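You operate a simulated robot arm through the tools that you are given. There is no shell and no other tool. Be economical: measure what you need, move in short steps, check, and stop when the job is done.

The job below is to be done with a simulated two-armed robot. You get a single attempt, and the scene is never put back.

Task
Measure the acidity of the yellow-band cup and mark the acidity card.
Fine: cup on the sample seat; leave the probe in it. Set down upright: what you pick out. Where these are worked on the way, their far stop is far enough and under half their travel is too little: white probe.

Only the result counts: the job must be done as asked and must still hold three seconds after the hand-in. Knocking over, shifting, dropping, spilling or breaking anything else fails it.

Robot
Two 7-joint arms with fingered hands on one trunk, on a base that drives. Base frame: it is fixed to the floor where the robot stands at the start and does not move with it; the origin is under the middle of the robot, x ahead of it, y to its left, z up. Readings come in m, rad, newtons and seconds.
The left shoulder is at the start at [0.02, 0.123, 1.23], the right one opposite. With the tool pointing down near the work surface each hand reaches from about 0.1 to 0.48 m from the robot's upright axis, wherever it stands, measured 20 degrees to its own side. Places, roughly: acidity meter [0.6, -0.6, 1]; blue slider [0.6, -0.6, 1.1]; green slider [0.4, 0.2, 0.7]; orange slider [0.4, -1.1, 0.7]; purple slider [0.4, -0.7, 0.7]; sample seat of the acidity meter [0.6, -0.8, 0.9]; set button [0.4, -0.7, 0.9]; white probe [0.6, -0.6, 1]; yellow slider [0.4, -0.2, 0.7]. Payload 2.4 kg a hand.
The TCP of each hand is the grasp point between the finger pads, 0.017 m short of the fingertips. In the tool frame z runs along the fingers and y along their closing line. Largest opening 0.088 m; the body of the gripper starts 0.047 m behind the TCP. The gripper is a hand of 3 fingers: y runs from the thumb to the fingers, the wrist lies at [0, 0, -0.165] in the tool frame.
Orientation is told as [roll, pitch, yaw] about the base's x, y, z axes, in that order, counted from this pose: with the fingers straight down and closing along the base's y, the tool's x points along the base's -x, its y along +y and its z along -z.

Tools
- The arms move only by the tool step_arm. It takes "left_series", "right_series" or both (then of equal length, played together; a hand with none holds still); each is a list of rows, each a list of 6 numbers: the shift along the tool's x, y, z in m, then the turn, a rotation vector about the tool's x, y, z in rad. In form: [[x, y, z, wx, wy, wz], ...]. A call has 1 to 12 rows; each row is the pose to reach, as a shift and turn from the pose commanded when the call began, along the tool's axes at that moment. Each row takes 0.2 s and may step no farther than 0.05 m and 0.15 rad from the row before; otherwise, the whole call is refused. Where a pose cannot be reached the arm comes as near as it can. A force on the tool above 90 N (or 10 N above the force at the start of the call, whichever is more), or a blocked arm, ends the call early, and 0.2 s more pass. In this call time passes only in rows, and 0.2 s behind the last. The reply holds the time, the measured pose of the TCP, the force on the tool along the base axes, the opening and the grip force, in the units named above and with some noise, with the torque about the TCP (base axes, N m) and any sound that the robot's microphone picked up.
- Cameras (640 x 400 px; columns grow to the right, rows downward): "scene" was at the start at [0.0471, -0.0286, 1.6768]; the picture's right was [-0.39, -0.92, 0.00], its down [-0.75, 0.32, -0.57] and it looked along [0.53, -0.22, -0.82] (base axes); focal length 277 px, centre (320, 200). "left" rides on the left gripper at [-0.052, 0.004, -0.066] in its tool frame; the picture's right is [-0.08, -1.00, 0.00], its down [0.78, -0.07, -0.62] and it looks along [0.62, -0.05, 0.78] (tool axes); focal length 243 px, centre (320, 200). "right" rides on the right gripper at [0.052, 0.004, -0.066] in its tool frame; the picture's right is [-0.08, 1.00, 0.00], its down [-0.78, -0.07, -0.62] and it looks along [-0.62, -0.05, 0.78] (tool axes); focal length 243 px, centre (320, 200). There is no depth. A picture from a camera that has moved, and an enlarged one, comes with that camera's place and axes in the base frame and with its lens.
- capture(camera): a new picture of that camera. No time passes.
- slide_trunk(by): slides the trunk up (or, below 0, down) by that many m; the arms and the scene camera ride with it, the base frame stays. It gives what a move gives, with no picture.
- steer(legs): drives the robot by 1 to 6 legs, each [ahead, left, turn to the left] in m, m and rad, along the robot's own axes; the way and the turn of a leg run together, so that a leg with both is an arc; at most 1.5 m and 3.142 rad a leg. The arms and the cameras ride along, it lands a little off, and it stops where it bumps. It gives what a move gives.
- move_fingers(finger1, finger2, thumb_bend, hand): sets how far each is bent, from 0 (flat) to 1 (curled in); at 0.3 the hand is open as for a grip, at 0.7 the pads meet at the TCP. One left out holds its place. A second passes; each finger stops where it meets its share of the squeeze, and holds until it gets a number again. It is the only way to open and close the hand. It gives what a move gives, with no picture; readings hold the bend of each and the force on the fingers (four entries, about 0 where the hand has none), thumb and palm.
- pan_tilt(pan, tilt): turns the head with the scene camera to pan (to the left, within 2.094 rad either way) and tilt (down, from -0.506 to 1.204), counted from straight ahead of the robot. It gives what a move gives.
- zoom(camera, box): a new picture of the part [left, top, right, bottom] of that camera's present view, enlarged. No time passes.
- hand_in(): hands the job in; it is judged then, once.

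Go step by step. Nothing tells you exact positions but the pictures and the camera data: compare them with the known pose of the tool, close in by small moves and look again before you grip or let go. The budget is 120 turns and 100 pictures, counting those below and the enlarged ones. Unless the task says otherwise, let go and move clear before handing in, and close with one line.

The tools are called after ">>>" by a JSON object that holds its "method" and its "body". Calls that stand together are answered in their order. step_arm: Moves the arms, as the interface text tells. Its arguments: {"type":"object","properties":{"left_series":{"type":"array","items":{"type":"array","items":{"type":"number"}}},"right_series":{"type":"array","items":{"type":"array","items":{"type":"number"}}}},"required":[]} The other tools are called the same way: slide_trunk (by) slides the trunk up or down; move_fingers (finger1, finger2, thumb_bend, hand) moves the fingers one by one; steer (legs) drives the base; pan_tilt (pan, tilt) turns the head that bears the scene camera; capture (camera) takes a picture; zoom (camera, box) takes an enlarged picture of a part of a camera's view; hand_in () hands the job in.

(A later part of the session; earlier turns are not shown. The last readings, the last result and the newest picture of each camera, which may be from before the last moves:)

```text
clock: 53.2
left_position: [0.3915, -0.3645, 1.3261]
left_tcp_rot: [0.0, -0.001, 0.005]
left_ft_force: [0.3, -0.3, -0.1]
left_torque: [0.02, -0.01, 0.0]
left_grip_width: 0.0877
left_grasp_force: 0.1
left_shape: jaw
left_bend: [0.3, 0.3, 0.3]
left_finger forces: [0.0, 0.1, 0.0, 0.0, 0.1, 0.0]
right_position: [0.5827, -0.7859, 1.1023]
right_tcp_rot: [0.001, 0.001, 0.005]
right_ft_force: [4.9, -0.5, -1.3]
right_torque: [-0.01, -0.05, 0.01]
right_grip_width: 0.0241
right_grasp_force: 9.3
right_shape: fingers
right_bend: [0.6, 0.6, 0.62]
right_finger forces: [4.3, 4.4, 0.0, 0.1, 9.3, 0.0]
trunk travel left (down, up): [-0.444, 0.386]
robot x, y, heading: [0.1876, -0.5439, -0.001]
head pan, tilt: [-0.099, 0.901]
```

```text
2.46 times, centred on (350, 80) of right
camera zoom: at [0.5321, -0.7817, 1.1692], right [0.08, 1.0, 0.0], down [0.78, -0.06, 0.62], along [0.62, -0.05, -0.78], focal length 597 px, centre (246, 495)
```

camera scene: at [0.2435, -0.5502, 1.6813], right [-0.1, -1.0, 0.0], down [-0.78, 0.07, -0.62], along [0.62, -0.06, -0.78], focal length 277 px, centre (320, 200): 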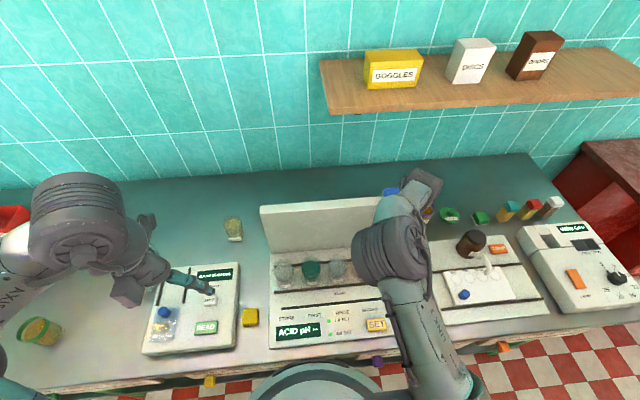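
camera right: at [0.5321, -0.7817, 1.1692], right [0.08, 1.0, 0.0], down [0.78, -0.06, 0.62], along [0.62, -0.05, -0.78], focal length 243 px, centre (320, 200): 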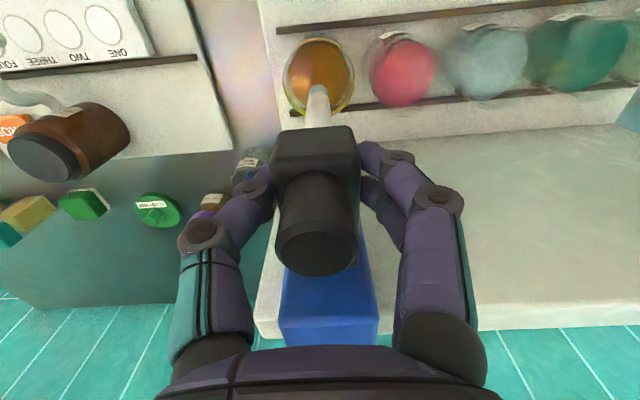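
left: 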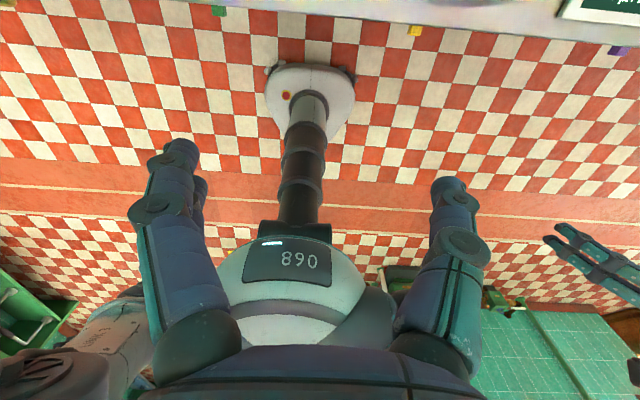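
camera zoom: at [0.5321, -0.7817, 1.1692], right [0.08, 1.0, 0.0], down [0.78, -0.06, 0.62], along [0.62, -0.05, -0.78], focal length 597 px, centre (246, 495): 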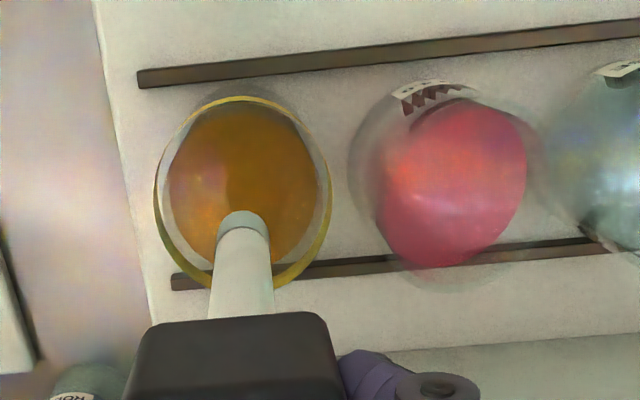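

The tip is over the cup and the marker followed. I lower the probe into the cup.

>>> {"method": "step_arm", "body": {"right_series": [[0, -0.003, 0, 0, 0, 0], [0, -0.003, 0.015, 0, 0, 0], [0, -0.003, 0.03, 0, 0, 0], [0, -0.003, 0.045, 0, 0, 0], [0, -0.003, 0.06, 0, 0, 0], [0, -0.003, 0.07, 0, 0, 0]]}}

>>> {"method": "capture", "body": {"camera": "right"}}

>>> {"method": "zoom", "body": {"camera": "scene", "box": [255, 270, 425, 360]}}

```text
clock: 54.6
left_position: [0.3894, -0.3645, 1.326]
left_tcp_rot: [-0.001, -0.001, 0.003]
left_ft_force: [0.1, 0.5, -0.7]
left_torque: [-0.02, 0.0, -0.01]
left_grip_width: 0.0881
left_grasp_force: 0.0
left_shape: jaw
left_bend: [0.3, 0.3, 0.3]
left_finger forces: [0.1, 0.0, 0.0, 0.0, 0.0, 0.0]
right_position: [0.5838, -0.79, 1.0331]
right_tcp_rot: [0.002, 0.0, 0.005]
right_ft_force: [2.4, -0.7, 0.3]
right_torque: [0.03, -0.06, 0.08]
right_grip_width: 0.0245
right_grasp_force: 8.9
right_shape: fingers
right_bend: [0.6, 0.6, 0.62]
right_finger forces: [4.6, 4.7, 0.0, 0.1, 9.3, 0.0]
trunk travel left (down, up): [-0.444, 0.386]
robot x, y, heading: [0.1864, -0.5466, -0.001]
head pan, tilt: [-0.099, 0.901]
```

```text
39 pictures are left
camera right: at [0.5324, -0.7847, 1.1001], right [0.08, 1.0, 0.0], down [0.78, -0.06, 0.62], along [0.62, -0.05, -0.78], focal length 243 px, centre (320, 200)
```

right: 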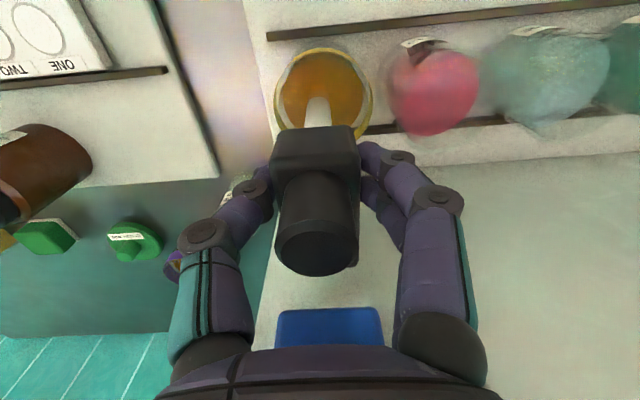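

```text
3.76 times, centred on (340, 315) of scene
camera zoom: at [0.2428, -0.55, 1.6813], right [-0.1, -1.0, 0.0], down [-0.78, 0.07, -0.62], along [0.62, -0.06, -0.78], focal length 1042 px, centre (245, -233)
```

zoom: 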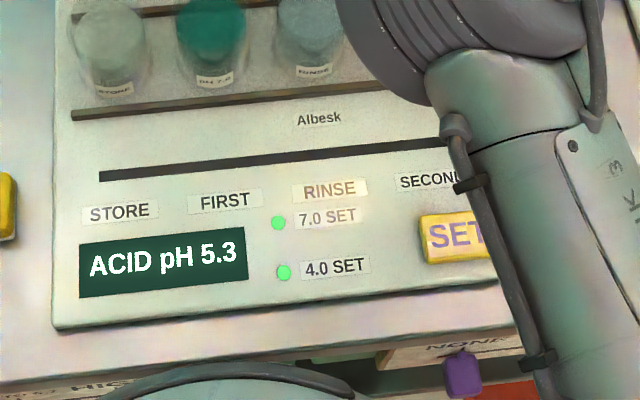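

Display shows pH 5.3. I push down the last bit to the stop.

>>> {"method": "step_arm", "body": {"right_series": [[0, 0, 0.004, 0, 0, 0], [0, 0, 0.008, 0, 0, 0], [0, 0, 0.011, 0, 0, 0]]}}

>>> {"method": "zoom", "body": {"camera": "scene", "box": [255, 270, 425, 360]}}

>>> {"method": "capture", "body": {"camera": "right"}}

```text
clock: 55.4
left_position: [0.3892, -0.3646, 1.3263]
left_tcp_rot: [0.001, 0.002, 0.005]
left_ft_force: [-0.6, -0.3, -0.2]
left_torque: [0.0, -0.03, 0.01]
left_grip_width: 0.0881
left_grasp_force: 0.0
left_shape: jaw
left_bend: [0.3, 0.3, 0.3]
left_finger forces: [0.0, 0.0, 0.0, 0.0, 0.0, 0.0]
right_position: [0.5817, -0.7893, 1.0245]
right_tcp_rot: [0.001, 0.0, 0.004]
right_ft_force: [2.3, 1.3, 15.9]
right_torque: [-0.02, -0.03, 0.0]
right_grip_width: 0.0239
right_grasp_force: 11.2
right_shape: fingers
right_bend: [0.62, 0.62, 0.63]
right_finger forces: [5.8, 5.8, 0.0, 0.0, 10.7, 0.0]
trunk travel left (down, up): [-0.444, 0.386]
robot x, y, heading: [0.1877, -0.5431, -0.001]
head pan, tilt: [-0.099, 0.901]
```

```text
3.76 times, centred on (340, 315) of scene
camera zoom: at [0.2415, -0.5488, 1.6815], right [-0.1, -1.0, 0.0], down [-0.78, 0.07, -0.62], along [0.62, -0.06, -0.78], focal length 1042 px, centre (245, -233)
```

zoom: 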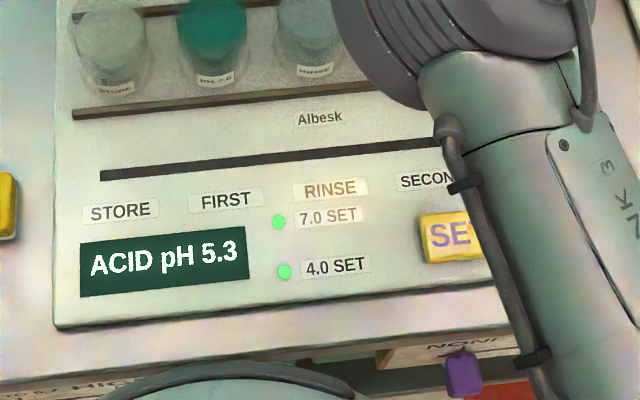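

```text
36 pictures are left
camera right: at [0.5318, -0.7841, 1.09], right [0.08, 1.0, 0.0], down [0.78, -0.06, 0.62], along [0.62, -0.05, -0.78], focal length 243 px, centre (320, 200)
```

right: 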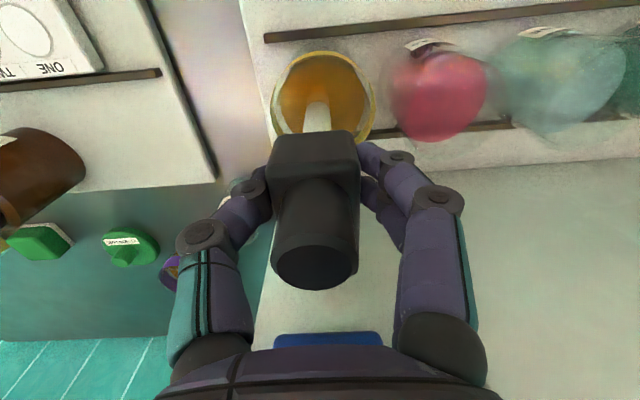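

Probe is at its lower stop; pH 5.3. I relieve the push and let go, then lift straight off.

>>> {"method": "step_arm", "body": {"right_series": [[0, 0, -0.002, 0, 0, 0]]}}

>>> {"method": "move_fingers", "body": {"hand": "right", "finger1": 0.32, "finger2": 0.32, "thumb_bend": 0.32}}

>>> {"method": "step_arm", "body": {"right_series": [[0, 0, -0.02, 0, 0, 0], [0, 0, -0.05, 0, 0, 0], [0, 0, -0.08, 0, 0, 0], [0, 0, -0.12, 0, 0, 0], [0.03, 0, -0.15, 0, 0, 0], [0.07, 0, -0.16, 0, 0, 0], [0.11, 0, -0.17, 0, 0, 0]]}}

>>> {"method": "capture", "body": {"camera": "right"}}

>>> {"method": "capture", "body": {"camera": "scene"}}

```text
clock: 55.8
left_position: [0.3897, -0.3647, 1.3253]
left_tcp_rot: [-0.001, 0.0, 0.005]
left_ft_force: [0.6, -0.3, 0.5]
left_torque: [-0.02, -0.03, -0.03]
left_grip_width: 0.0879
left_grasp_force: 0.0
left_shape: jaw
left_bend: [0.3, 0.3, 0.3]
left_finger forces: [0.0, 0.0, 0.1, 0.0, 0.1, 0.0]
right_position: [0.5838, -0.7893, 1.0247]
right_tcp_rot: [0.001, 0.002, 0.003]
right_ft_force: [2.5, 0.8, 9.3]
right_torque: [0.0, -0.05, -0.06]
right_grip_width: 0.024
right_grasp_force: 10.3
right_shape: fingers
right_bend: [0.62, 0.62, 0.63]
right_finger forces: [5.6, 5.6, 0.0, 0.0, 10.2, 0.0]
trunk travel left (down, up): [-0.444, 0.386]
robot x, y, heading: [0.184, -0.5415, 0.005]
head pan, tilt: [-0.099, 0.901]
```

```text
clock: 56.8
left_position: [0.3896, -0.3644, 1.3262]
left_tcp_rot: [-0.001, -0.002, 0.006]
left_ft_force: [0.0, 0.1, -0.4]
left_torque: [0.01, -0.02, -0.01]
left_grip_width: 0.0881
left_grasp_force: 0.1
left_shape: jaw
left_bend: [0.3, 0.3, 0.3]
left_finger forces: [0.0, 0.1, 0.0, 0.0, 0.1, 0.0]
right_position: [0.5834, -0.7894, 1.0237]
right_tcp_rot: [0.001, 0.003, 0.004]
right_ft_force: [0.0, 0.6, -0.4]
right_torque: [-0.01, -0.01, -0.01]
right_grip_width: 0.0796
right_grasp_force: 0.0
right_shape: fingers
right_bend: [0.32, 0.32, 0.32]
right_finger forces: [0.0, 0.1, 0.0, 0.0, 0.0, 0.0]
trunk travel left (down, up): [-0.444, 0.386]
robot x, y, heading: [0.1852, -0.5434, 0.006]
head pan, tilt: [-0.099, 0.901]
```

```text
clock: 58.4
left_position: [0.3887, -0.366, 1.3253]
left_tcp_rot: [0.002, -0.002, 0.004]
left_ft_force: [-1.1, -0.3, 0.8]
left_torque: [-0.01, 0.0, 0.02]
left_grip_width: 0.0879
left_grasp_force: 0.0
left_shape: jaw
left_bend: [0.3, 0.3, 0.3]
left_finger forces: [0.0, 0.0, 0.1, 0.0, 0.0, 0.0]
right_position: [0.4714, -0.7893, 1.1928]
right_tcp_rot: [-0.001, 0.002, 0.006]
right_ft_force: [0.4, -0.5, -0.4]
right_torque: [0.0, -0.01, -0.01]
right_grip_width: 0.0801
right_grasp_force: 0.0
right_shape: fingers
right_bend: [0.32, 0.32, 0.32]
right_finger forces: [0.0, 0.0, 0.0, 0.0, 0.0, 0.1]
trunk travel left (down, up): [-0.444, 0.386]
robot x, y, heading: [0.1834, -0.5421, 0.002]
head pan, tilt: [-0.099, 0.901]
```

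```text
35 pictures are left
camera right: at [0.42, -0.7851, 1.2596], right [0.08, 1.0, 0.0], down [0.78, -0.06, 0.62], along [0.62, -0.05, -0.78], focal length 243 px, centre (320, 200)
```

right: 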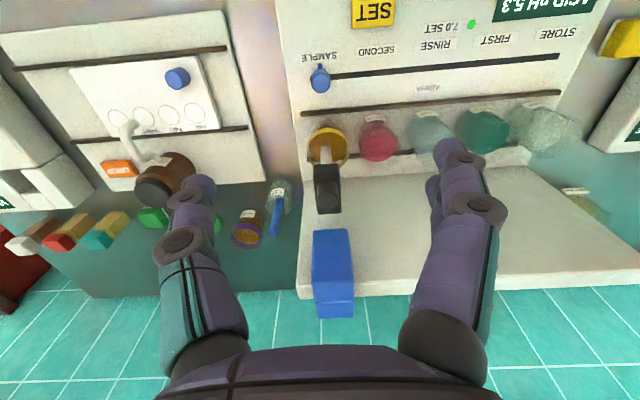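

```text
34 pictures are left
camera scene: at [0.2411, -0.5498, 1.6814], right [-0.1, -1.0, 0.0], down [-0.78, 0.07, -0.62], along [0.62, -0.06, -0.78], focal length 277 px, centre (320, 200)
```

scene: 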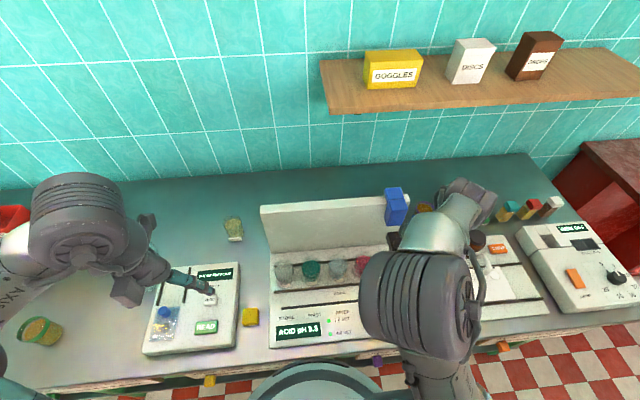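

The probe rests in the cup and reads pH 5.3 → below 6.2, i.e. LOW. Now I back away and look at the acidity card.

>>> {"method": "steer", "body": {"legs": [[-0.25, 0, 0], [0, 0.28, 0]]}}

>>> {"method": "pan_tilt", "body": {"pan": 0.0, "tilt": 1.1}}

>>> {"method": "capture", "body": {"camera": "scene"}}

>>> {"method": "capture", "body": {"camera": "right"}}

```text
clock: 61.8
left_position: [0.1382, -0.0882, 1.3251]
left_tcp_rot: [-0.003, 0.001, -0.001]
left_ft_force: [-0.2, 0.0, -0.3]
left_torque: [-0.01, 0.01, 0.03]
left_grip_width: 0.088
left_grasp_force: 0.1
left_shape: jaw
left_bend: [0.3, 0.3, 0.3]
left_finger forces: [0.0, 0.0, 0.0, 0.1, 0.0, 0.0]
right_position: [0.2178, -0.5129, 1.1927]
right_tcp_rot: [0.001, -0.001, -0.001]
right_ft_force: [0.1, 0.2, -0.3]
right_torque: [0.02, 0.0, 0.0]
right_grip_width: 0.0799
right_grasp_force: 0.2
right_shape: fingers
right_bend: [0.32, 0.32, 0.32]
right_finger forces: [0.0, 0.0, 0.0, 0.0, 0.0, 0.0]
trunk travel left (down, up): [-0.444, 0.386]
robot x, y, heading: [-0.0682, -0.2619, 0.0]
head pan, tilt: [-0.099, 0.901]
```

```text
clock: 62.5
left_position: [0.1384, -0.0888, 1.3251]
left_tcp_rot: [0.0, 0.0, -0.003]
left_ft_force: [0.1, 0.0, 0.7]
left_torque: [0.0, 0.02, 0.02]
left_grip_width: 0.088
left_grasp_force: 0.0
left_shape: jaw
left_bend: [0.3, 0.3, 0.3]
left_finger forces: [0.0, 0.1, 0.1, 0.0, 0.0, 0.0]
right_position: [0.217, -0.5133, 1.1917]
right_tcp_rot: [0.002, 0.0, -0.003]
right_ft_force: [-0.9, 0.0, 0.3]
right_torque: [-0.01, 0.02, 0.0]
right_grip_width: 0.08
right_grasp_force: 0.2
right_shape: fingers
right_bend: [0.32, 0.32, 0.32]
right_finger forces: [0.1, 0.0, 0.1, 0.1, 0.0, 0.1]
trunk travel left (down, up): [-0.444, 0.386]
robot x, y, heading: [-0.0642, -0.2674, 0.003]
head pan, tilt: [0.0, 1.1]
```

```text
33 pictures are left
camera scene: at [-0.0232, -0.2648, 1.6675], right [0.0, -1.0, 0.0], down [-0.89, 0.0, -0.45], along [0.45, 0.0, -0.89], focal length 277 px, centre (320, 200)
```

scene: 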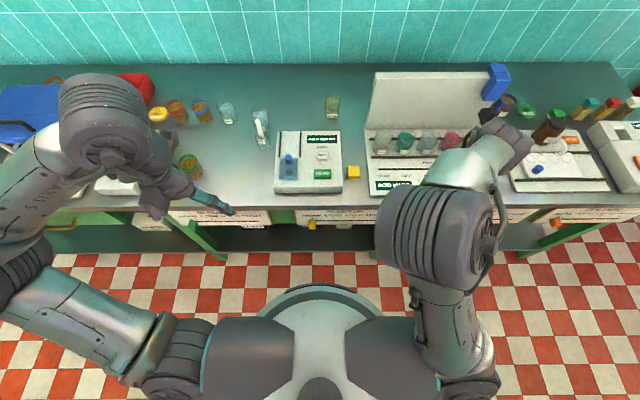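

```text
32 pictures are left
camera right: at [0.1664, -0.5087, 1.2594], right [0.09, 1.0, 0.0], down [0.78, -0.07, 0.62], along [0.62, -0.05, -0.78], focal length 243 px, centre (320, 200)
```

right: 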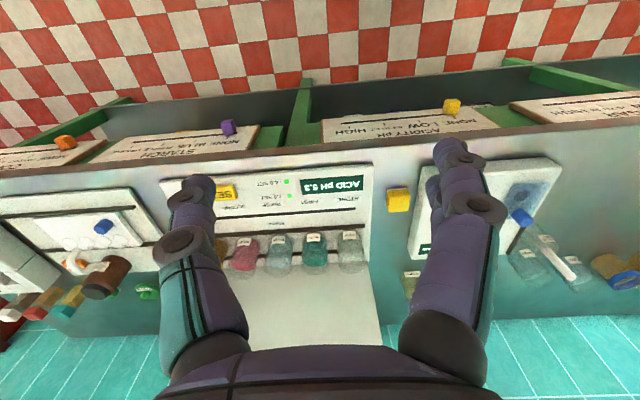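

>>> {"method": "steer", "body": {"legs": [[-0.1, 0, 0]]}}

>>> {"method": "slide_trunk", "body": {"by": -0.3}}

>>> {"method": "pan_tilt", "body": {"pan": 0.1, "tilt": 0.85}}

>>> {"method": "capture", "body": {"camera": "scene"}}

```text
clock: 63.7
left_position: [0.0348, -0.0875, 1.327]
left_tcp_rot: [0.0, -0.002, -0.003]
left_ft_force: [0.5, -0.1, -0.3]
left_torque: [-0.03, 0.01, 0.0]
left_grip_width: 0.0881
left_grasp_force: 0.0
left_shape: jaw
left_bend: [0.3, 0.3, 0.3]
left_finger forces: [0.0, 0.1, 0.0, 0.0, 0.0, 0.0]
right_position: [0.1151, -0.5135, 1.1934]
right_tcp_rot: [-0.001, 0.0, -0.003]
right_ft_force: [-0.2, 0.1, -0.2]
right_torque: [0.0, -0.01, 0.01]
right_grip_width: 0.08
right_grasp_force: 0.1
right_shape: fingers
right_bend: [0.32, 0.32, 0.32]
right_finger forces: [0.0, 0.1, 0.0, 0.0, 0.1, 0.1]
trunk travel left (down, up): [-0.444, 0.386]
robot x, y, heading: [-0.1677, -0.2655, -0.007]
head pan, tilt: [0.0, 1.1]
```

```text
clock: 66.7
left_position: [0.0353, -0.0883, 1.0256]
left_tcp_rot: [0.001, -0.002, -0.004]
left_ft_force: [0.3, 1.1, -0.6]
left_torque: [0.02, 0.03, 0.03]
left_grip_width: 0.088
left_grasp_force: 0.0
left_shape: jaw
left_bend: [0.3, 0.3, 0.3]
left_finger forces: [0.0, 0.0, 0.0, 0.0, 0.0, 0.0]
right_position: [0.1152, -0.5144, 0.8932]
right_tcp_rot: [0.0, 0.0, -0.002]
right_ft_force: [0.0, -0.2, 0.4]
right_torque: [0.01, 0.01, -0.01]
right_grip_width: 0.0799
right_grasp_force: 0.0
right_shape: fingers
right_bend: [0.32, 0.32, 0.32]
right_finger forces: [0.1, 0.0, 0.0, 0.0, 0.0, 0.1]
trunk travel left (down, up): [-0.144, 0.686]
robot x, y, heading: [-0.1682, -0.2618, -0.002]
head pan, tilt: [0.0, 1.1]
```

```text
clock: 67.5
left_position: [0.0364, -0.0879, 1.0254]
left_tcp_rot: [0.002, -0.001, -0.004]
left_ft_force: [0.9, -0.4, 0.4]
left_torque: [0.02, 0.03, 0.02]
left_grip_width: 0.0879
left_grasp_force: 0.0
left_shape: jaw
left_bend: [0.3, 0.3, 0.3]
left_finger forces: [0.0, 0.0, 0.0, 0.0, 0.0, 0.1]
right_position: [0.1158, -0.5138, 0.8908]
right_tcp_rot: [0.0, 0.002, -0.003]
right_ft_force: [0.3, 0.6, 0.1]
right_torque: [0.02, -0.02, 0.02]
right_grip_width: 0.0798
right_grasp_force: 0.0
right_shape: fingers
right_bend: [0.32, 0.32, 0.32]
right_finger forces: [0.0, 0.1, 0.0, 0.0, 0.0, 0.0]
trunk travel left (down, up): [-0.144, 0.686]
robot x, y, heading: [-0.1676, -0.2635, -0.003]
head pan, tilt: [0.099, 0.85]
```

```text
31 pictures are left
camera scene: at [-0.1101, -0.2567, 1.3852], right [0.09, -1.0, 0.0], down [-0.75, -0.07, -0.66], along [0.66, 0.06, -0.75], focal length 277 px, centre (320, 200)
```

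scene: 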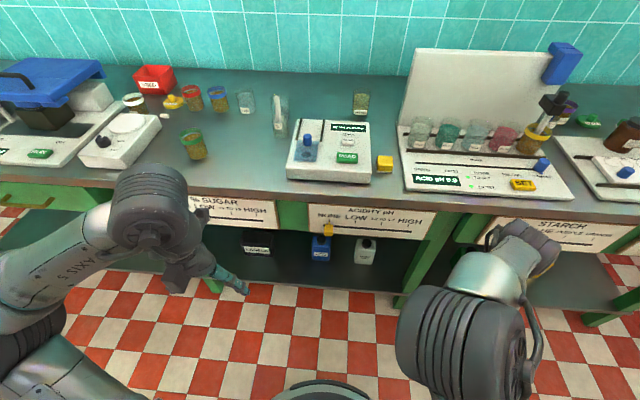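

>>> {"method": "zoom", "body": {"camera": "scene", "box": [290, 190, 450, 260]}}

>>> {"method": "zoom", "body": {"camera": "scene", "box": [395, 60, 595, 210]}}

```text
4.00 times, centred on (370, 225) of scene
camera zoom: at [-0.1101, -0.2567, 1.3852], right [0.09, -1.0, 0.0], down [-0.75, -0.07, -0.66], along [0.66, 0.06, -0.75], focal length 1108 px, centre (120, 100)
```

zoom: 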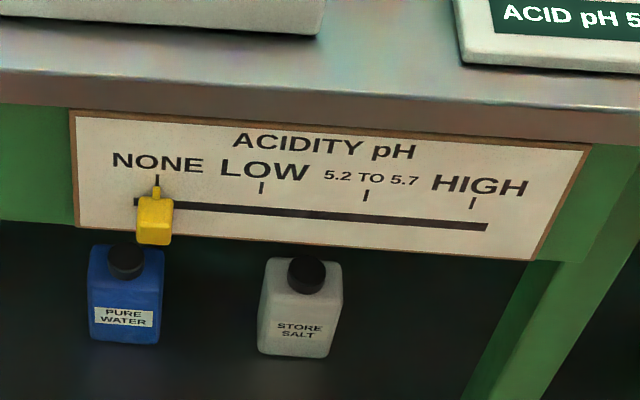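

```text
2.67 times, centred on (495, 135) of scene
camera zoom: at [-0.1101, -0.2567, 1.3852], right [0.09, -1.0, 0.0], down [-0.75, -0.07, -0.66], along [0.66, 0.06, -0.75], focal length 738 px, centre (-147, 373)
```

zoom: 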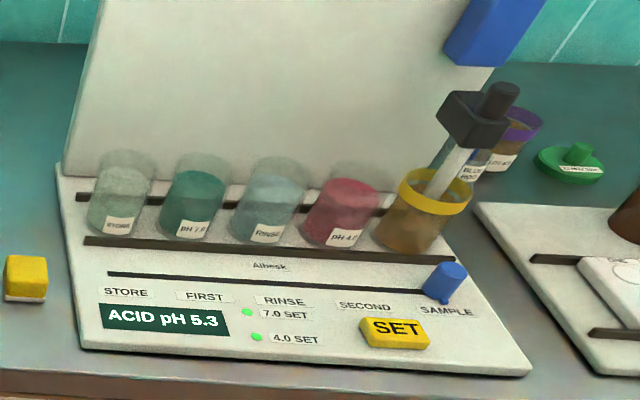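

The card's middle mark reads "5.2 TO 5.7" rather than what I first read; I verify with a larger zoom.

>>> {"method": "zoom", "body": {"camera": "scene", "box": [350, 205, 430, 250]}}

>>> {"method": "zoom", "body": {"camera": "scene", "box": [400, 155, 480, 200]}}

```text
8.00 times, centred on (390, 228) of scene
camera zoom: at [-0.1101, -0.2567, 1.3852], right [0.09, -1.0, 0.0], down [-0.75, -0.07, -0.66], along [0.66, 0.06, -0.75], focal length 2215 px, centre (-240, -20)
```

zoom: 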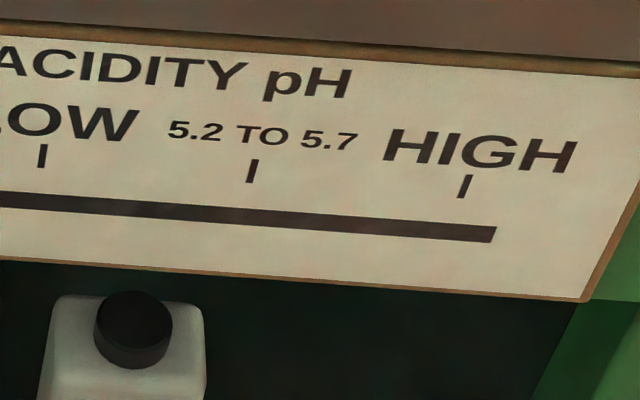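

```text
8.00 times, centred on (440, 178) of scene
camera zoom: at [-0.1101, -0.2567, 1.3852], right [0.09, -1.0, 0.0], down [-0.75, -0.07, -0.66], along [0.66, 0.06, -0.75], focal length 2215 px, centre (-640, 380)
```

zoom: 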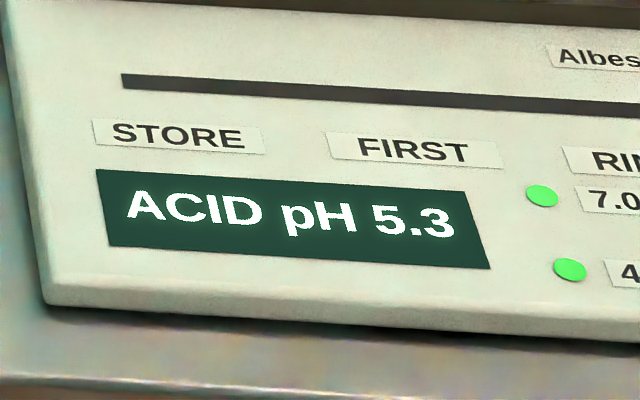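

pH 5.3 lies within 5.2–5.7, so the yellow slider must go to the third mark (about 0.152 m to the right). I drive to a spot where the right hand reaches the slider.

>>> {"method": "steer", "body": {"legs": [[0, 0.13, 0], [0.14, 0, 0]]}}

>>> {"method": "capture", "body": {"camera": "right"}}

>>> {"method": "capture", "body": {"camera": "scene"}}

```text
clock: 69.7
left_position: [0.1767, 0.0409, 1.0254]
left_tcp_rot: [0.002, 0.0, -0.001]
left_ft_force: [0.2, -1.0, 0.1]
left_torque: [-0.02, 0.02, -0.01]
left_grip_width: 0.0875
left_grasp_force: 0.0
left_shape: jaw
left_bend: [0.3, 0.3, 0.3]
left_finger forces: [0.1, 0.1, 0.1, 0.0, 0.0, 0.1]
right_position: [0.258, -0.3837, 0.8928]
right_tcp_rot: [-0.001, 0.003, -0.001]
right_ft_force: [0.2, 0.0, -0.7]
right_torque: [0.02, -0.01, 0.01]
right_grip_width: 0.0797
right_grasp_force: 0.1
right_shape: fingers
right_bend: [0.32, 0.32, 0.32]
right_finger forces: [0.0, 0.0, 0.0, 0.0, 0.1, 0.0]
trunk travel left (down, up): [-0.144, 0.686]
robot x, y, heading: [-0.0318, -0.1396, -0.003]
head pan, tilt: [0.099, 0.85]
```

```text
26 pictures are left
camera right: at [0.2061, -0.3786, 0.9594], right [0.09, 1.0, 0.0], down [0.78, -0.07, 0.62], along [0.62, -0.05, -0.78], focal length 243 px, centre (320, 200)
```

right: 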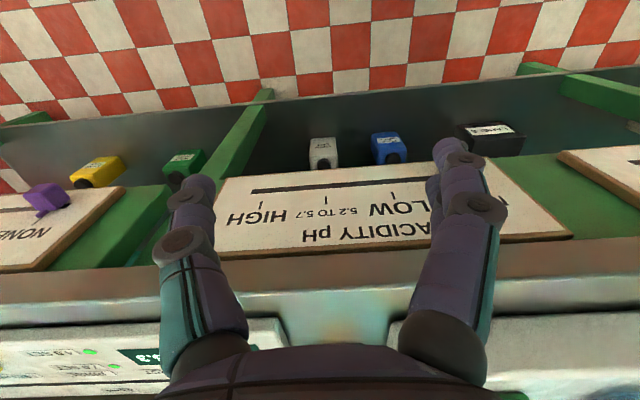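

```text
25 pictures are left
camera scene: at [0.0313, -0.1269, 1.3852], right [0.1, -1.0, 0.0], down [-0.75, -0.07, -0.66], along [0.66, 0.06, -0.75], focal length 277 px, centre (320, 200)
```

scene: 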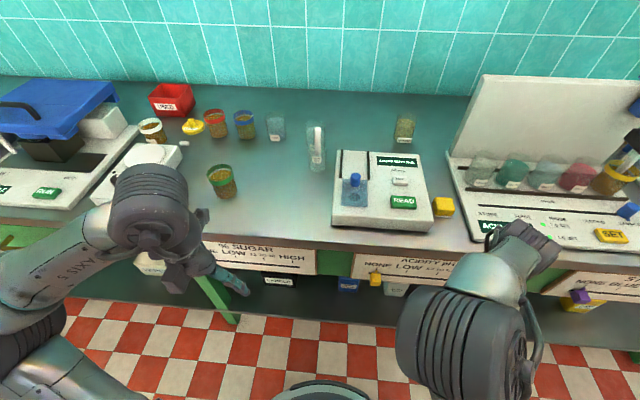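

>>> {"method": "step_arm", "body": {"right_series": [[0, 0.035, 0.02, 0, 0, 0], [0, 0.07, 0.04, 0, 0, 0], [0, 0.105, 0.06, 0, 0, 0], [0, 0.146, 0.08, 0, 0, 0]]}}

>>> {"method": "capture", "body": {"camera": "right"}}

```text
clock: 70.7
left_position: [0.1773, 0.0422, 1.0265]
left_tcp_rot: [0.001, 0.0, -0.002]
left_ft_force: [-0.2, 0.1, -1.4]
left_torque: [-0.01, -0.04, 0.03]
left_grip_width: 0.0878
left_grasp_force: 0.1
left_shape: jaw
left_bend: [0.3, 0.3, 0.3]
left_finger forces: [0.0, 0.0, 0.0, 0.0, 0.0, 0.0]
right_position: [0.2567, -0.2373, 0.8157]
right_tcp_rot: [0.002, 0.0, -0.001]
right_ft_force: [0.1, -0.1, 0.8]
right_torque: [0.04, -0.01, 0.01]
right_grip_width: 0.08
right_grasp_force: 0.1
right_shape: fingers
right_bend: [0.32, 0.32, 0.32]
right_finger forces: [0.0, 0.0, 0.1, 0.0, 0.0, 0.1]
trunk travel left (down, up): [-0.144, 0.686]
robot x, y, heading: [-0.0276, -0.1355, -0.003]
head pan, tilt: [0.099, 0.85]
```

```text
24 pictures are left
camera right: at [0.2049, -0.2332, 0.8812], right [0.09, 1.0, 0.0], down [0.78, -0.07, 0.62], along [0.62, -0.05, -0.78], focal length 243 px, centre (320, 200)
```

right: 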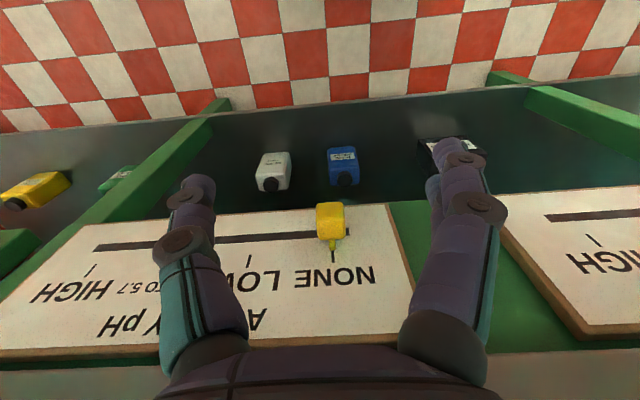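

The slider knob is at about (0.357, -0.236, 0.722). I lower the open hand in front and then advance around it.

>>> {"method": "step_arm", "body": {"right_series": [[0, 0.001, 0.03, 0, 0, 0], [0, 0.001, 0.06, 0, 0, 0], [0, 0.001, 0.088, 0, 0, 0], [-0.02, 0.001, 0.088, 0, 0, 0], [-0.04, 0.001, 0.088, 0, 0, 0], [-0.06, 0.001, 0.088, 0, 0, 0]]}}

>>> {"method": "capture", "body": {"camera": "right"}}

>>> {"method": "capture", "body": {"camera": "scene"}}

```text
clock: 72.1
left_position: [0.1767, 0.0431, 1.0262]
left_tcp_rot: [0.0, 0.0, -0.003]
left_ft_force: [0.6, -0.4, -0.3]
left_torque: [-0.02, -0.01, -0.01]
left_grip_width: 0.0878
left_grasp_force: 0.0
left_shape: jaw
left_bend: [0.3, 0.3, 0.3]
left_finger forces: [0.0, 0.1, 0.0, 0.0, 0.0, 0.0]
right_position: [0.3177, -0.2369, 0.7244]
right_tcp_rot: [0.002, 0.001, -0.001]
right_ft_force: [0.5, 0.2, -0.1]
right_torque: [0.0, -0.01, -0.01]
right_grip_width: 0.0799
right_grasp_force: 0.1
right_shape: fingers
right_bend: [0.32, 0.32, 0.32]
right_finger forces: [0.1, 0.1, 0.0, 0.0, 0.1, 0.0]
trunk travel left (down, up): [-0.144, 0.686]
robot x, y, heading: [-0.0214, -0.1364, -0.0]
head pan, tilt: [0.099, 0.85]
```

```text
23 pictures are left
camera right: at [0.2659, -0.2312, 0.7922], right [0.09, 1.0, 0.0], down [0.78, -0.07, 0.62], along [0.62, -0.05, -0.78], focal length 243 px, centre (320, 200)
```

right: 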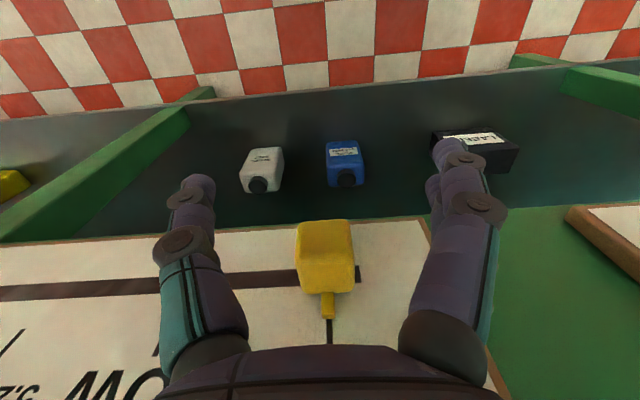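

```text
22 pictures are left
camera scene: at [0.0311, -0.1268, 1.3852], right [0.1, -1.0, 0.0], down [-0.75, -0.07, -0.66], along [0.66, 0.06, -0.75], focal length 277 px, centre (320, 200)
```

scene: 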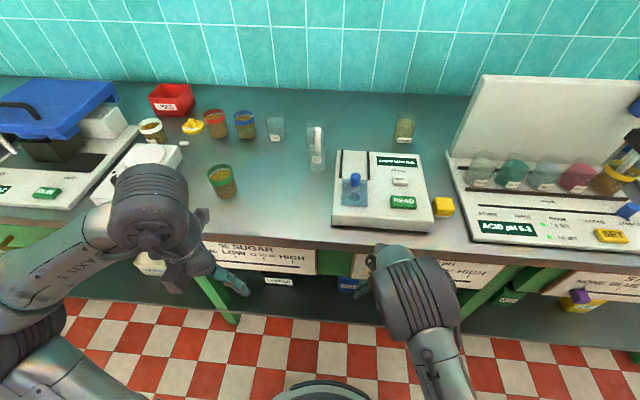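

>>> {"method": "step_arm", "body": {"right_series": [[-0.012, 0.001, 0, 0, 0, 0], [-0.024, 0.001, 0, 0, 0, 0]]}}

>>> {"method": "capture", "body": {"camera": "right"}}

```text
clock: 72.7
left_position: [0.1714, 0.0409, 1.0261]
left_tcp_rot: [0.0, -0.005, -0.001]
left_ft_force: [1.4, 0.1, 0.0]
left_torque: [-0.01, 0.03, -0.01]
left_grip_width: 0.0879
left_grasp_force: 0.1
left_shape: jaw
left_bend: [0.3, 0.3, 0.3]
left_finger forces: [0.0, 0.1, 0.0, 0.0, 0.0, 0.1]
right_position: [0.335, -0.235, 0.7253]
right_tcp_rot: [0.001, 0.004, -0.003]
right_ft_force: [0.1, 0.0, 0.4]
right_torque: [-0.01, 0.0, -0.01]
right_grip_width: 0.0797
right_grasp_force: 0.1
right_shape: fingers
right_bend: [0.32, 0.32, 0.32]
right_finger forces: [0.1, 0.1, 0.1, 0.1, 0.0, 0.0]
trunk travel left (down, up): [-0.144, 0.686]
robot x, y, heading: [-0.0292, -0.134, 0.002]
head pan, tilt: [0.099, 0.85]
```

```text
21 pictures are left
camera right: at [0.2834, -0.2299, 0.7931], right [0.09, 1.0, 0.0], down [0.78, -0.07, 0.62], along [0.61, -0.05, -0.79], focal length 243 px, centre (320, 200)
```

right: 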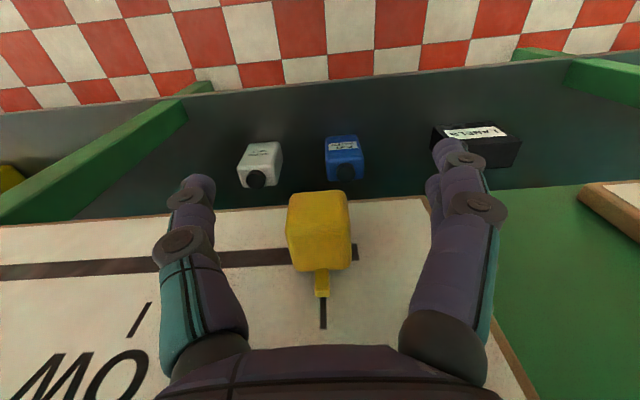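

The wrist may be touching the bench edge, so I back off a bit, tilt the hand so the fingers point forward-down, then advance.

>>> {"method": "step_arm", "body": {"right_series": [[0.012, 0, 0, 0, 0, 0], [0.02, 0, 0, 0, -0.13, 0], [0.02, 0, 0, 0, -0.26, 0], [0.02, 0, 0, 0, -0.39, 0], [0.02, 0, 0, 0, -0.5, 0], [0.01, 0, 0, 0, -0.5, 0], [0.0, 0, 0, 0, -0.5, 0]]}}

>>> {"method": "capture", "body": {"camera": "right"}}

>>> {"method": "capture", "body": {"camera": "scene"}}

```text
clock: 74.3
left_position: [0.177, 0.0429, 1.026]
left_tcp_rot: [0.0, -0.002, 0.0]
left_ft_force: [-0.1, 0.2, 0.2]
left_torque: [0.0, -0.01, 0.0]
left_grip_width: 0.0878
left_grasp_force: 0.0
left_shape: jaw
left_bend: [0.3, 0.3, 0.3]
left_finger forces: [0.0, 0.0, 0.0, 0.0, 0.0, 0.0]
right_position: [0.3411, -0.2371, 0.7248]
right_tcp_rot: [0.003, -0.499, -0.001]
right_ft_force: [0.2, 0.0, 0.0]
right_torque: [-0.01, 0.01, 0.0]
right_grip_width: 0.0799
right_grasp_force: 0.1
right_shape: fingers
right_bend: [0.32, 0.32, 0.32]
right_finger forces: [0.1, 0.1, 0.1, 0.0, 0.0, 0.0]
trunk travel left (down, up): [-0.144, 0.686]
robot x, y, heading: [-0.0273, -0.1314, -0.002]
head pan, tilt: [0.099, 0.85]
```

```text
20 pictures are left
camera right: at [0.265, -0.2313, 0.7589], right [0.08, 1.0, 0.04], down [0.39, -0.07, 0.92], along [0.92, -0.05, -0.39], focal length 243 px, centre (320, 200)
```

right: 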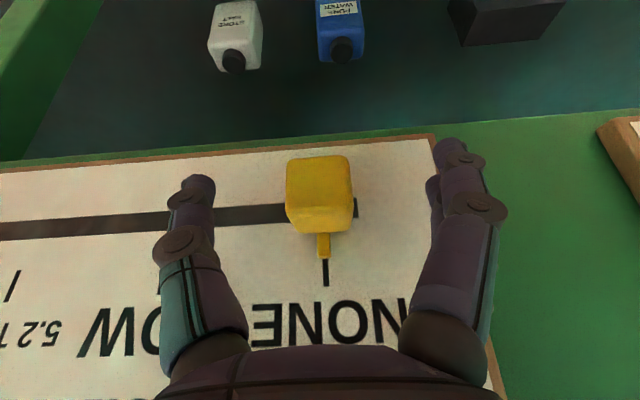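

```text
19 pictures are left
camera scene: at [0.031, -0.1268, 1.3852], right [0.1, -1.0, 0.0], down [-0.75, -0.07, -0.66], along [0.66, 0.06, -0.75], focal length 277 px, centre (320, 200)
```

scene: 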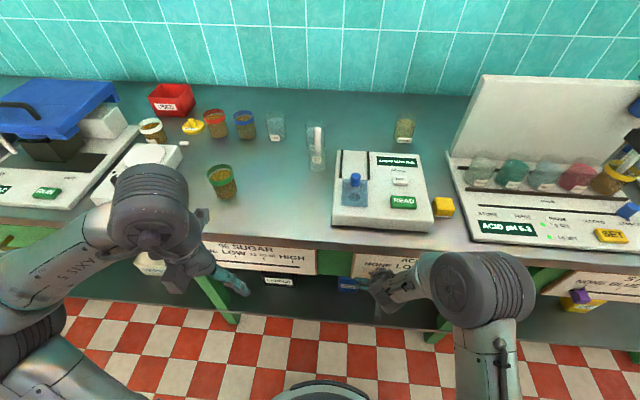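

>>> {"method": "step_arm", "body": {"right_series": [[-0.0035, 0, 0.002, 0, 0, 0]]}}

>>> {"method": "move_fingers", "body": {"hand": "right", "finger1": 0.7, "finger2": 0.7, "thumb_bend": 0.7}}

>>> {"method": "capture", "body": {"camera": "right"}}

```text
clock: 74.7
left_position: [0.1768, 0.0419, 1.026]
left_tcp_rot: [0.0, 0.0, -0.002]
left_ft_force: [0.0, -0.3, 0.3]
left_torque: [0.0, 0.0, 0.0]
left_grip_width: 0.0881
left_grasp_force: 0.1
left_shape: jaw
left_bend: [0.3, 0.3, 0.3]
left_finger forces: [0.1, 0.1, 0.1, 0.1, 0.1, 0.0]
right_position: [0.3454, -0.2362, 0.7249]
right_tcp_rot: [0.0, -0.499, -0.002]
right_ft_force: [0.1, -0.9, 0.2]
right_torque: [-0.01, -0.03, -0.01]
right_grip_width: 0.0799
right_grasp_force: 0.0
right_shape: fingers
right_bend: [0.32, 0.32, 0.32]
right_finger forces: [0.0, 0.0, 0.1, 0.0, 0.0, 0.0]
trunk travel left (down, up): [-0.144, 0.686]
robot x, y, heading: [-0.0288, -0.135, -0.003]
head pan, tilt: [0.099, 0.85]
```

```text
clock: 75.7
left_position: [0.1772, 0.0414, 1.0258]
left_tcp_rot: [0.0, 0.001, -0.002]
left_ft_force: [-0.2, -0.9, -0.2]
left_torque: [-0.02, 0.0, -0.03]
left_grip_width: 0.0879
left_grasp_force: 0.1
left_shape: jaw
left_bend: [0.3, 0.3, 0.3]
left_finger forces: [0.1, 0.0, 0.1, 0.0, 0.1, 0.0]
right_position: [0.3459, -0.2369, 0.7244]
right_tcp_rot: [0.003, -0.497, -0.001]
right_ft_force: [0.2, -0.9, -2.5]
right_torque: [0.02, 0.04, -0.06]
right_grip_width: 0.0188
right_grasp_force: 7.0
right_shape: fingers
right_bend: [0.62, 0.61, 0.63]
right_finger forces: [3.3, 3.4, 0.0, 0.0, 7.4, 0.1]
trunk travel left (down, up): [-0.144, 0.686]
robot x, y, heading: [-0.0315, -0.135, -0.002]
head pan, tilt: [0.099, 0.85]
```

```text
18 pictures are left
camera right: at [0.2695, -0.2307, 0.759], right [0.08, 1.0, 0.04], down [0.39, -0.07, 0.92], along [0.92, -0.05, -0.39], focal length 243 px, centre (320, 200)
```

right: 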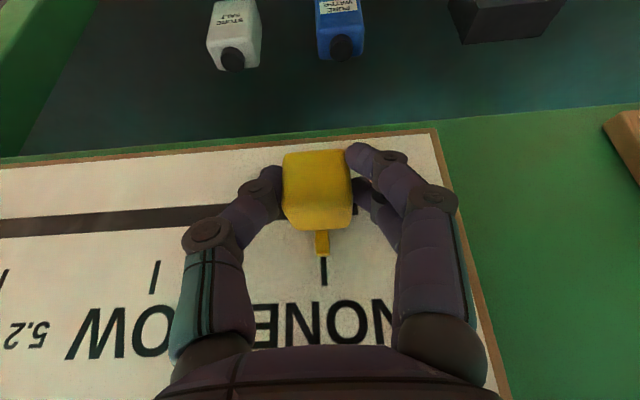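

Gripped. I drag the slider to the right.

>>> {"method": "step_arm", "body": {"right_series": [[0, -0.015, 0, 0, 0, 0], [0, -0.03, 0, 0, 0, 0], [0, -0.045, 0, 0, 0, 0], [0, -0.06, 0, 0, 0, 0], [0, -0.075, 0, 0, 0, 0], [0, -0.09, 0, 0, 0, 0], [0, -0.105, 0, 0, 0, 0], [0, -0.12, 0, 0, 0, 0], [0, -0.135, 0, 0, 0, 0]]}}

>>> {"method": "capture", "body": {"camera": "right"}}

```text
clock: 77.7
left_position: [0.1778, 0.0409, 1.0261]
left_tcp_rot: [0.001, 0.0, -0.003]
left_ft_force: [0.2, 0.4, 0.1]
left_torque: [0.01, 0.01, -0.01]
left_grip_width: 0.0878
left_grasp_force: 0.0
left_shape: jaw
left_bend: [0.3, 0.3, 0.3]
left_finger forces: [0.1, 0.0, 0.0, 0.0, 0.0, 0.1]
right_position: [0.3463, -0.372, 0.7237]
right_tcp_rot: [0.002, -0.502, -0.002]
right_ft_force: [5.6, -0.2, 3.9]
right_torque: [0.05, -0.1, -0.03]
right_grip_width: 0.0187
right_grasp_force: 8.0
right_shape: fingers
right_bend: [0.62, 0.62, 0.63]
right_finger forces: [3.6, 3.8, 0.1, 0.1, 7.5, 0.0]
trunk travel left (down, up): [-0.144, 0.686]
robot x, y, heading: [-0.0267, -0.133, 0.001]
head pan, tilt: [0.099, 0.85]
```

```text
17 pictures are left
camera right: at [0.2692, -0.3667, 0.7579], right [0.08, 1.0, 0.04], down [0.39, -0.07, 0.92], along [0.92, -0.05, -0.39], focal length 243 px, centre (320, 200)
```

right: 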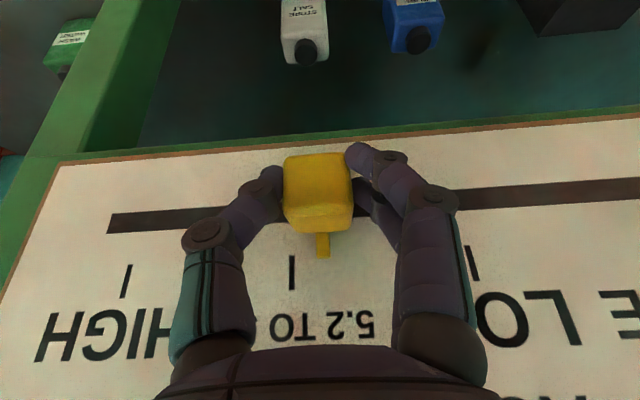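

>>> {"method": "step_arm", "body": {"right_series": [[0, -0.008, 0, 0, 0, 0], [0, -0.0155, 0, 0, 0, 0]]}}

>>> {"method": "capture", "body": {"camera": "right"}}

```text
clock: 78.3
left_position: [0.178, 0.0419, 1.0255]
left_tcp_rot: [0.0, 0.0, -0.001]
left_ft_force: [-1.3, 0.3, -0.6]
left_torque: [-0.01, -0.01, 0.02]
left_grip_width: 0.0881
left_grasp_force: 0.1
left_shape: jaw
left_bend: [0.3, 0.3, 0.3]
left_finger forces: [0.0, 0.1, 0.1, 0.1, 0.1, 0.1]
right_position: [0.3455, -0.3879, 0.7251]
right_tcp_rot: [0.002, -0.5, -0.004]
right_ft_force: [6.1, 0.7, 3.5]
right_torque: [0.01, -0.06, 0.02]
right_grip_width: 0.0188
right_grasp_force: 7.4
right_shape: fingers
right_bend: [0.62, 0.62, 0.63]
right_finger forces: [3.5, 3.9, 0.1, 0.0, 7.3, 0.0]
trunk travel left (down, up): [-0.144, 0.686]
robot x, y, heading: [-0.026, -0.132, -0.003]
head pan, tilt: [0.099, 0.85]
```

```text
16 pictures are left
camera right: at [0.2692, -0.3809, 0.7581], right [0.08, 1.0, 0.04], down [0.39, -0.07, 0.92], along [0.92, -0.05, -0.39], focal length 243 px, centre (320, 200)
```

right: 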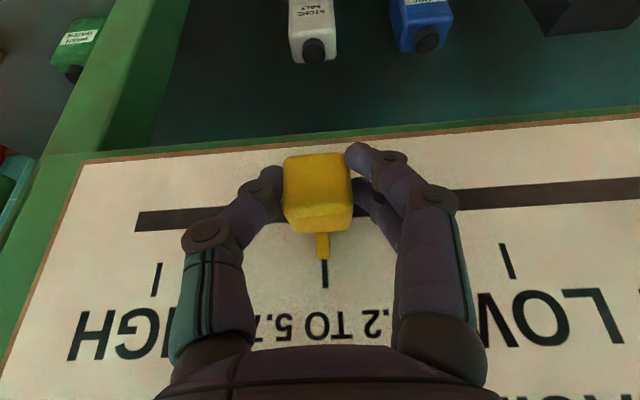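

The pointer is on the "5.2 TO 5.7" mark. I release and withdraw straight back.

>>> {"method": "move_fingers", "body": {"hand": "right", "finger1": 0.3, "finger2": 0.3, "thumb_bend": 0.3}}

>>> {"method": "step_arm", "body": {"right_series": [[0.02, 0, -0.011, 0, 0, 0], [0.04, 0, -0.022, 0, 0, 0], [0.06, 0, -0.033, 0, 0, 0], [0.08, 0, -0.044, 0, 0, 0]]}}

>>> {"method": "capture", "body": {"camera": "right"}}

>>> {"method": "steer", "body": {"legs": [[-0.2, 0, 0]]}}

>>> {"method": "pan_tilt", "body": {"pan": -0.3, "tilt": 0.75}}

>>> {"method": "capture", "body": {"camera": "scene"}}

```text
clock: 79.3
left_position: [0.1782, 0.0414, 1.026]
left_tcp_rot: [0.001, -0.001, -0.001]
left_ft_force: [0.4, 0.4, 1.7]
left_torque: [0.04, 0.0, 0.03]
left_grip_width: 0.0883
left_grasp_force: 0.1
left_shape: jaw
left_bend: [0.3, 0.3, 0.3]
left_finger forces: [0.0, 0.1, 0.1, 0.0, 0.1, 0.0]
right_position: [0.3449, -0.3859, 0.7248]
right_tcp_rot: [0.003, -0.498, -0.001]
right_ft_force: [0.9, 0.1, 0.3]
right_torque: [0.01, 0.01, 0.0]
right_grip_width: 0.0837
right_grasp_force: 0.2
right_shape: fingers
right_bend: [0.3, 0.3, 0.3]
right_finger forces: [0.0, 0.0, 0.0, 0.1, 0.0, 0.0]
trunk travel left (down, up): [-0.144, 0.686]
robot x, y, heading: [-0.0247, -0.1326, -0.003]
head pan, tilt: [0.099, 0.85]
```

```text
clock: 80.3
left_position: [0.177, 0.0412, 1.0271]
left_tcp_rot: [-0.001, -0.001, -0.002]
left_ft_force: [-0.1, 1.2, 0.8]
left_torque: [-0.02, 0.02, 0.02]
left_grip_width: 0.0879
left_grasp_force: 0.1
left_shape: jaw
left_bend: [0.3, 0.3, 0.3]
left_finger forces: [0.0, 0.1, 0.1, 0.0, 0.0, 0.0]
right_position: [0.2527, -0.386, 0.7234]
right_tcp_rot: [0.003, -0.498, -0.001]
right_ft_force: [0.6, -0.8, -0.3]
right_torque: [0.01, 0.0, 0.05]
right_grip_width: 0.0838
right_grasp_force: 0.1
right_shape: fingers
right_bend: [0.3, 0.3, 0.3]
right_finger forces: [0.1, 0.0, 0.1, 0.0, 0.1, 0.1]
trunk travel left (down, up): [-0.144, 0.686]
robot x, y, heading: [-0.0313, -0.137, -0.003]
head pan, tilt: [0.099, 0.85]
```

```text
15 pictures are left
camera right: at [0.1762, -0.381, 0.7575], right [0.08, 1.0, 0.04], down [0.39, -0.07, 0.92], along [0.92, -0.05, -0.39], focal length 243 px, centre (320, 200)
```

right: 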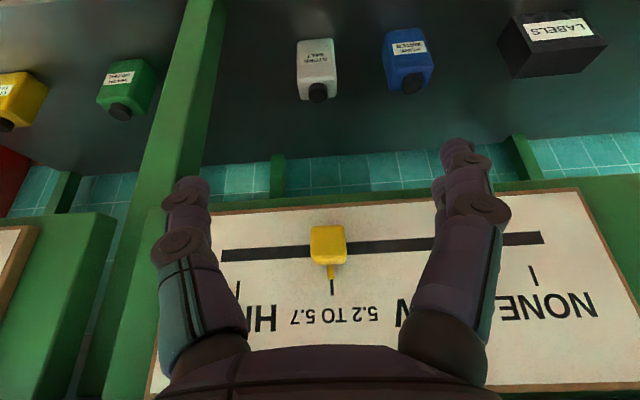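

```text
clock: 81.9
left_position: [-0.0209, 0.0418, 1.0257]
left_tcp_rot: [0.001, 0.0, -0.001]
left_ft_force: [0.0, 0.3, -0.3]
left_torque: [0.04, -0.01, -0.01]
left_grip_width: 0.088
left_grasp_force: 0.0
left_shape: jaw
left_bend: [0.3, 0.3, 0.3]
left_finger forces: [0.0, 0.1, 0.0, 0.0, 0.0, 0.1]
right_position: [0.0552, -0.3858, 0.724]
right_tcp_rot: [0.0, -0.499, 0.0]
right_ft_force: [0.7, 0.3, 0.6]
right_torque: [-0.01, -0.01, -0.01]
right_grip_width: 0.0838
right_grasp_force: 0.1
right_shape: fingers
right_bend: [0.3, 0.3, 0.3]
right_finger forces: [0.2, 0.1, 0.0, 0.1, 0.0, 0.0]
trunk travel left (down, up): [-0.144, 0.686]
robot x, y, heading: [-0.225, -0.1348, 0.005]
head pan, tilt: [0.099, 0.85]
```

```text
clock: 82.7
left_position: [-0.0215, 0.0423, 1.0268]
left_tcp_rot: [0.001, -0.001, -0.002]
left_ft_force: [-0.5, 0.8, -0.2]
left_torque: [-0.02, -0.02, 0.04]
left_grip_width: 0.0877
left_grasp_force: 0.1
left_shape: jaw
left_bend: [0.3, 0.3, 0.3]
left_finger forces: [0.0, 0.0, 0.0, 0.0, 0.0, 0.0]
right_position: [0.056, -0.3856, 0.724]
right_tcp_rot: [0.003, -0.5, 0.0]
right_ft_force: [-0.8, 0.1, 0.1]
right_torque: [0.0, -0.01, -0.01]
right_grip_width: 0.0841
right_grasp_force: 0.0
right_shape: fingers
right_bend: [0.3, 0.3, 0.3]
right_finger forces: [0.0, 0.1, 0.0, 0.1, 0.1, 0.0]
trunk travel left (down, up): [-0.144, 0.686]
robot x, y, heading: [-0.227, -0.1347, 0.002]
head pan, tilt: [-0.3, 0.75]
```

```text
14 pictures are left
camera scene: at [-0.1656, -0.1589, 1.3932], right [-0.3, -0.96, 0.0], down [-0.65, 0.2, -0.73], along [0.7, -0.22, -0.68], focal length 277 px, centre (320, 200)
```

scene: 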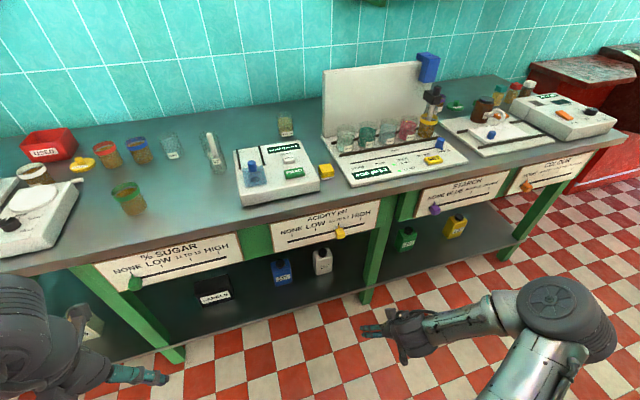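

>>> {"method": "zoom", "body": {"camera": "scene", "box": [310, 50, 480, 200]}}

>>> {"method": "zoom", "body": {"camera": "scene", "box": [260, 190, 400, 260]}}

```text
2.67 times, centred on (395, 125) of scene
camera zoom: at [-0.1656, -0.1589, 1.3932], right [-0.3, -0.96, 0.0], down [-0.65, 0.2, -0.73], along [0.7, -0.22, -0.68], focal length 738 px, centre (120, 400)
```

zoom: 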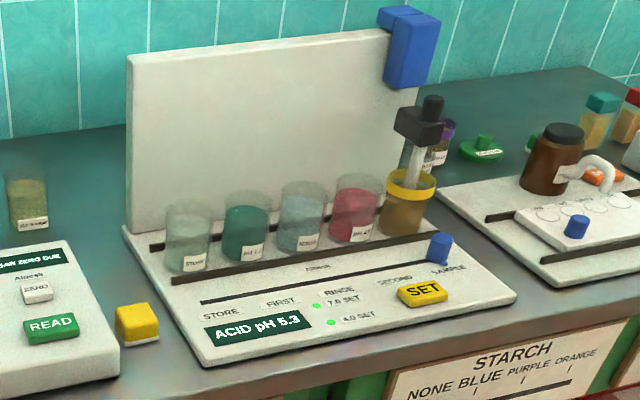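

```text
4.57 times, centred on (330, 225) of scene
camera zoom: at [-0.1656, -0.1589, 1.3932], right [-0.3, -0.96, 0.0], down [-0.65, 0.2, -0.73], along [0.7, -0.22, -0.68], focal length 1266 px, centre (274, 86)
```

zoom: 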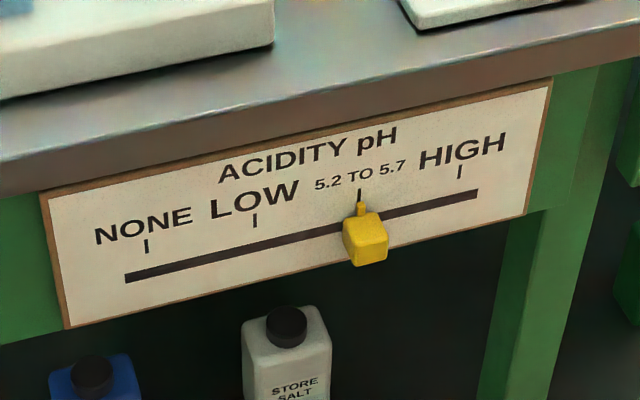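

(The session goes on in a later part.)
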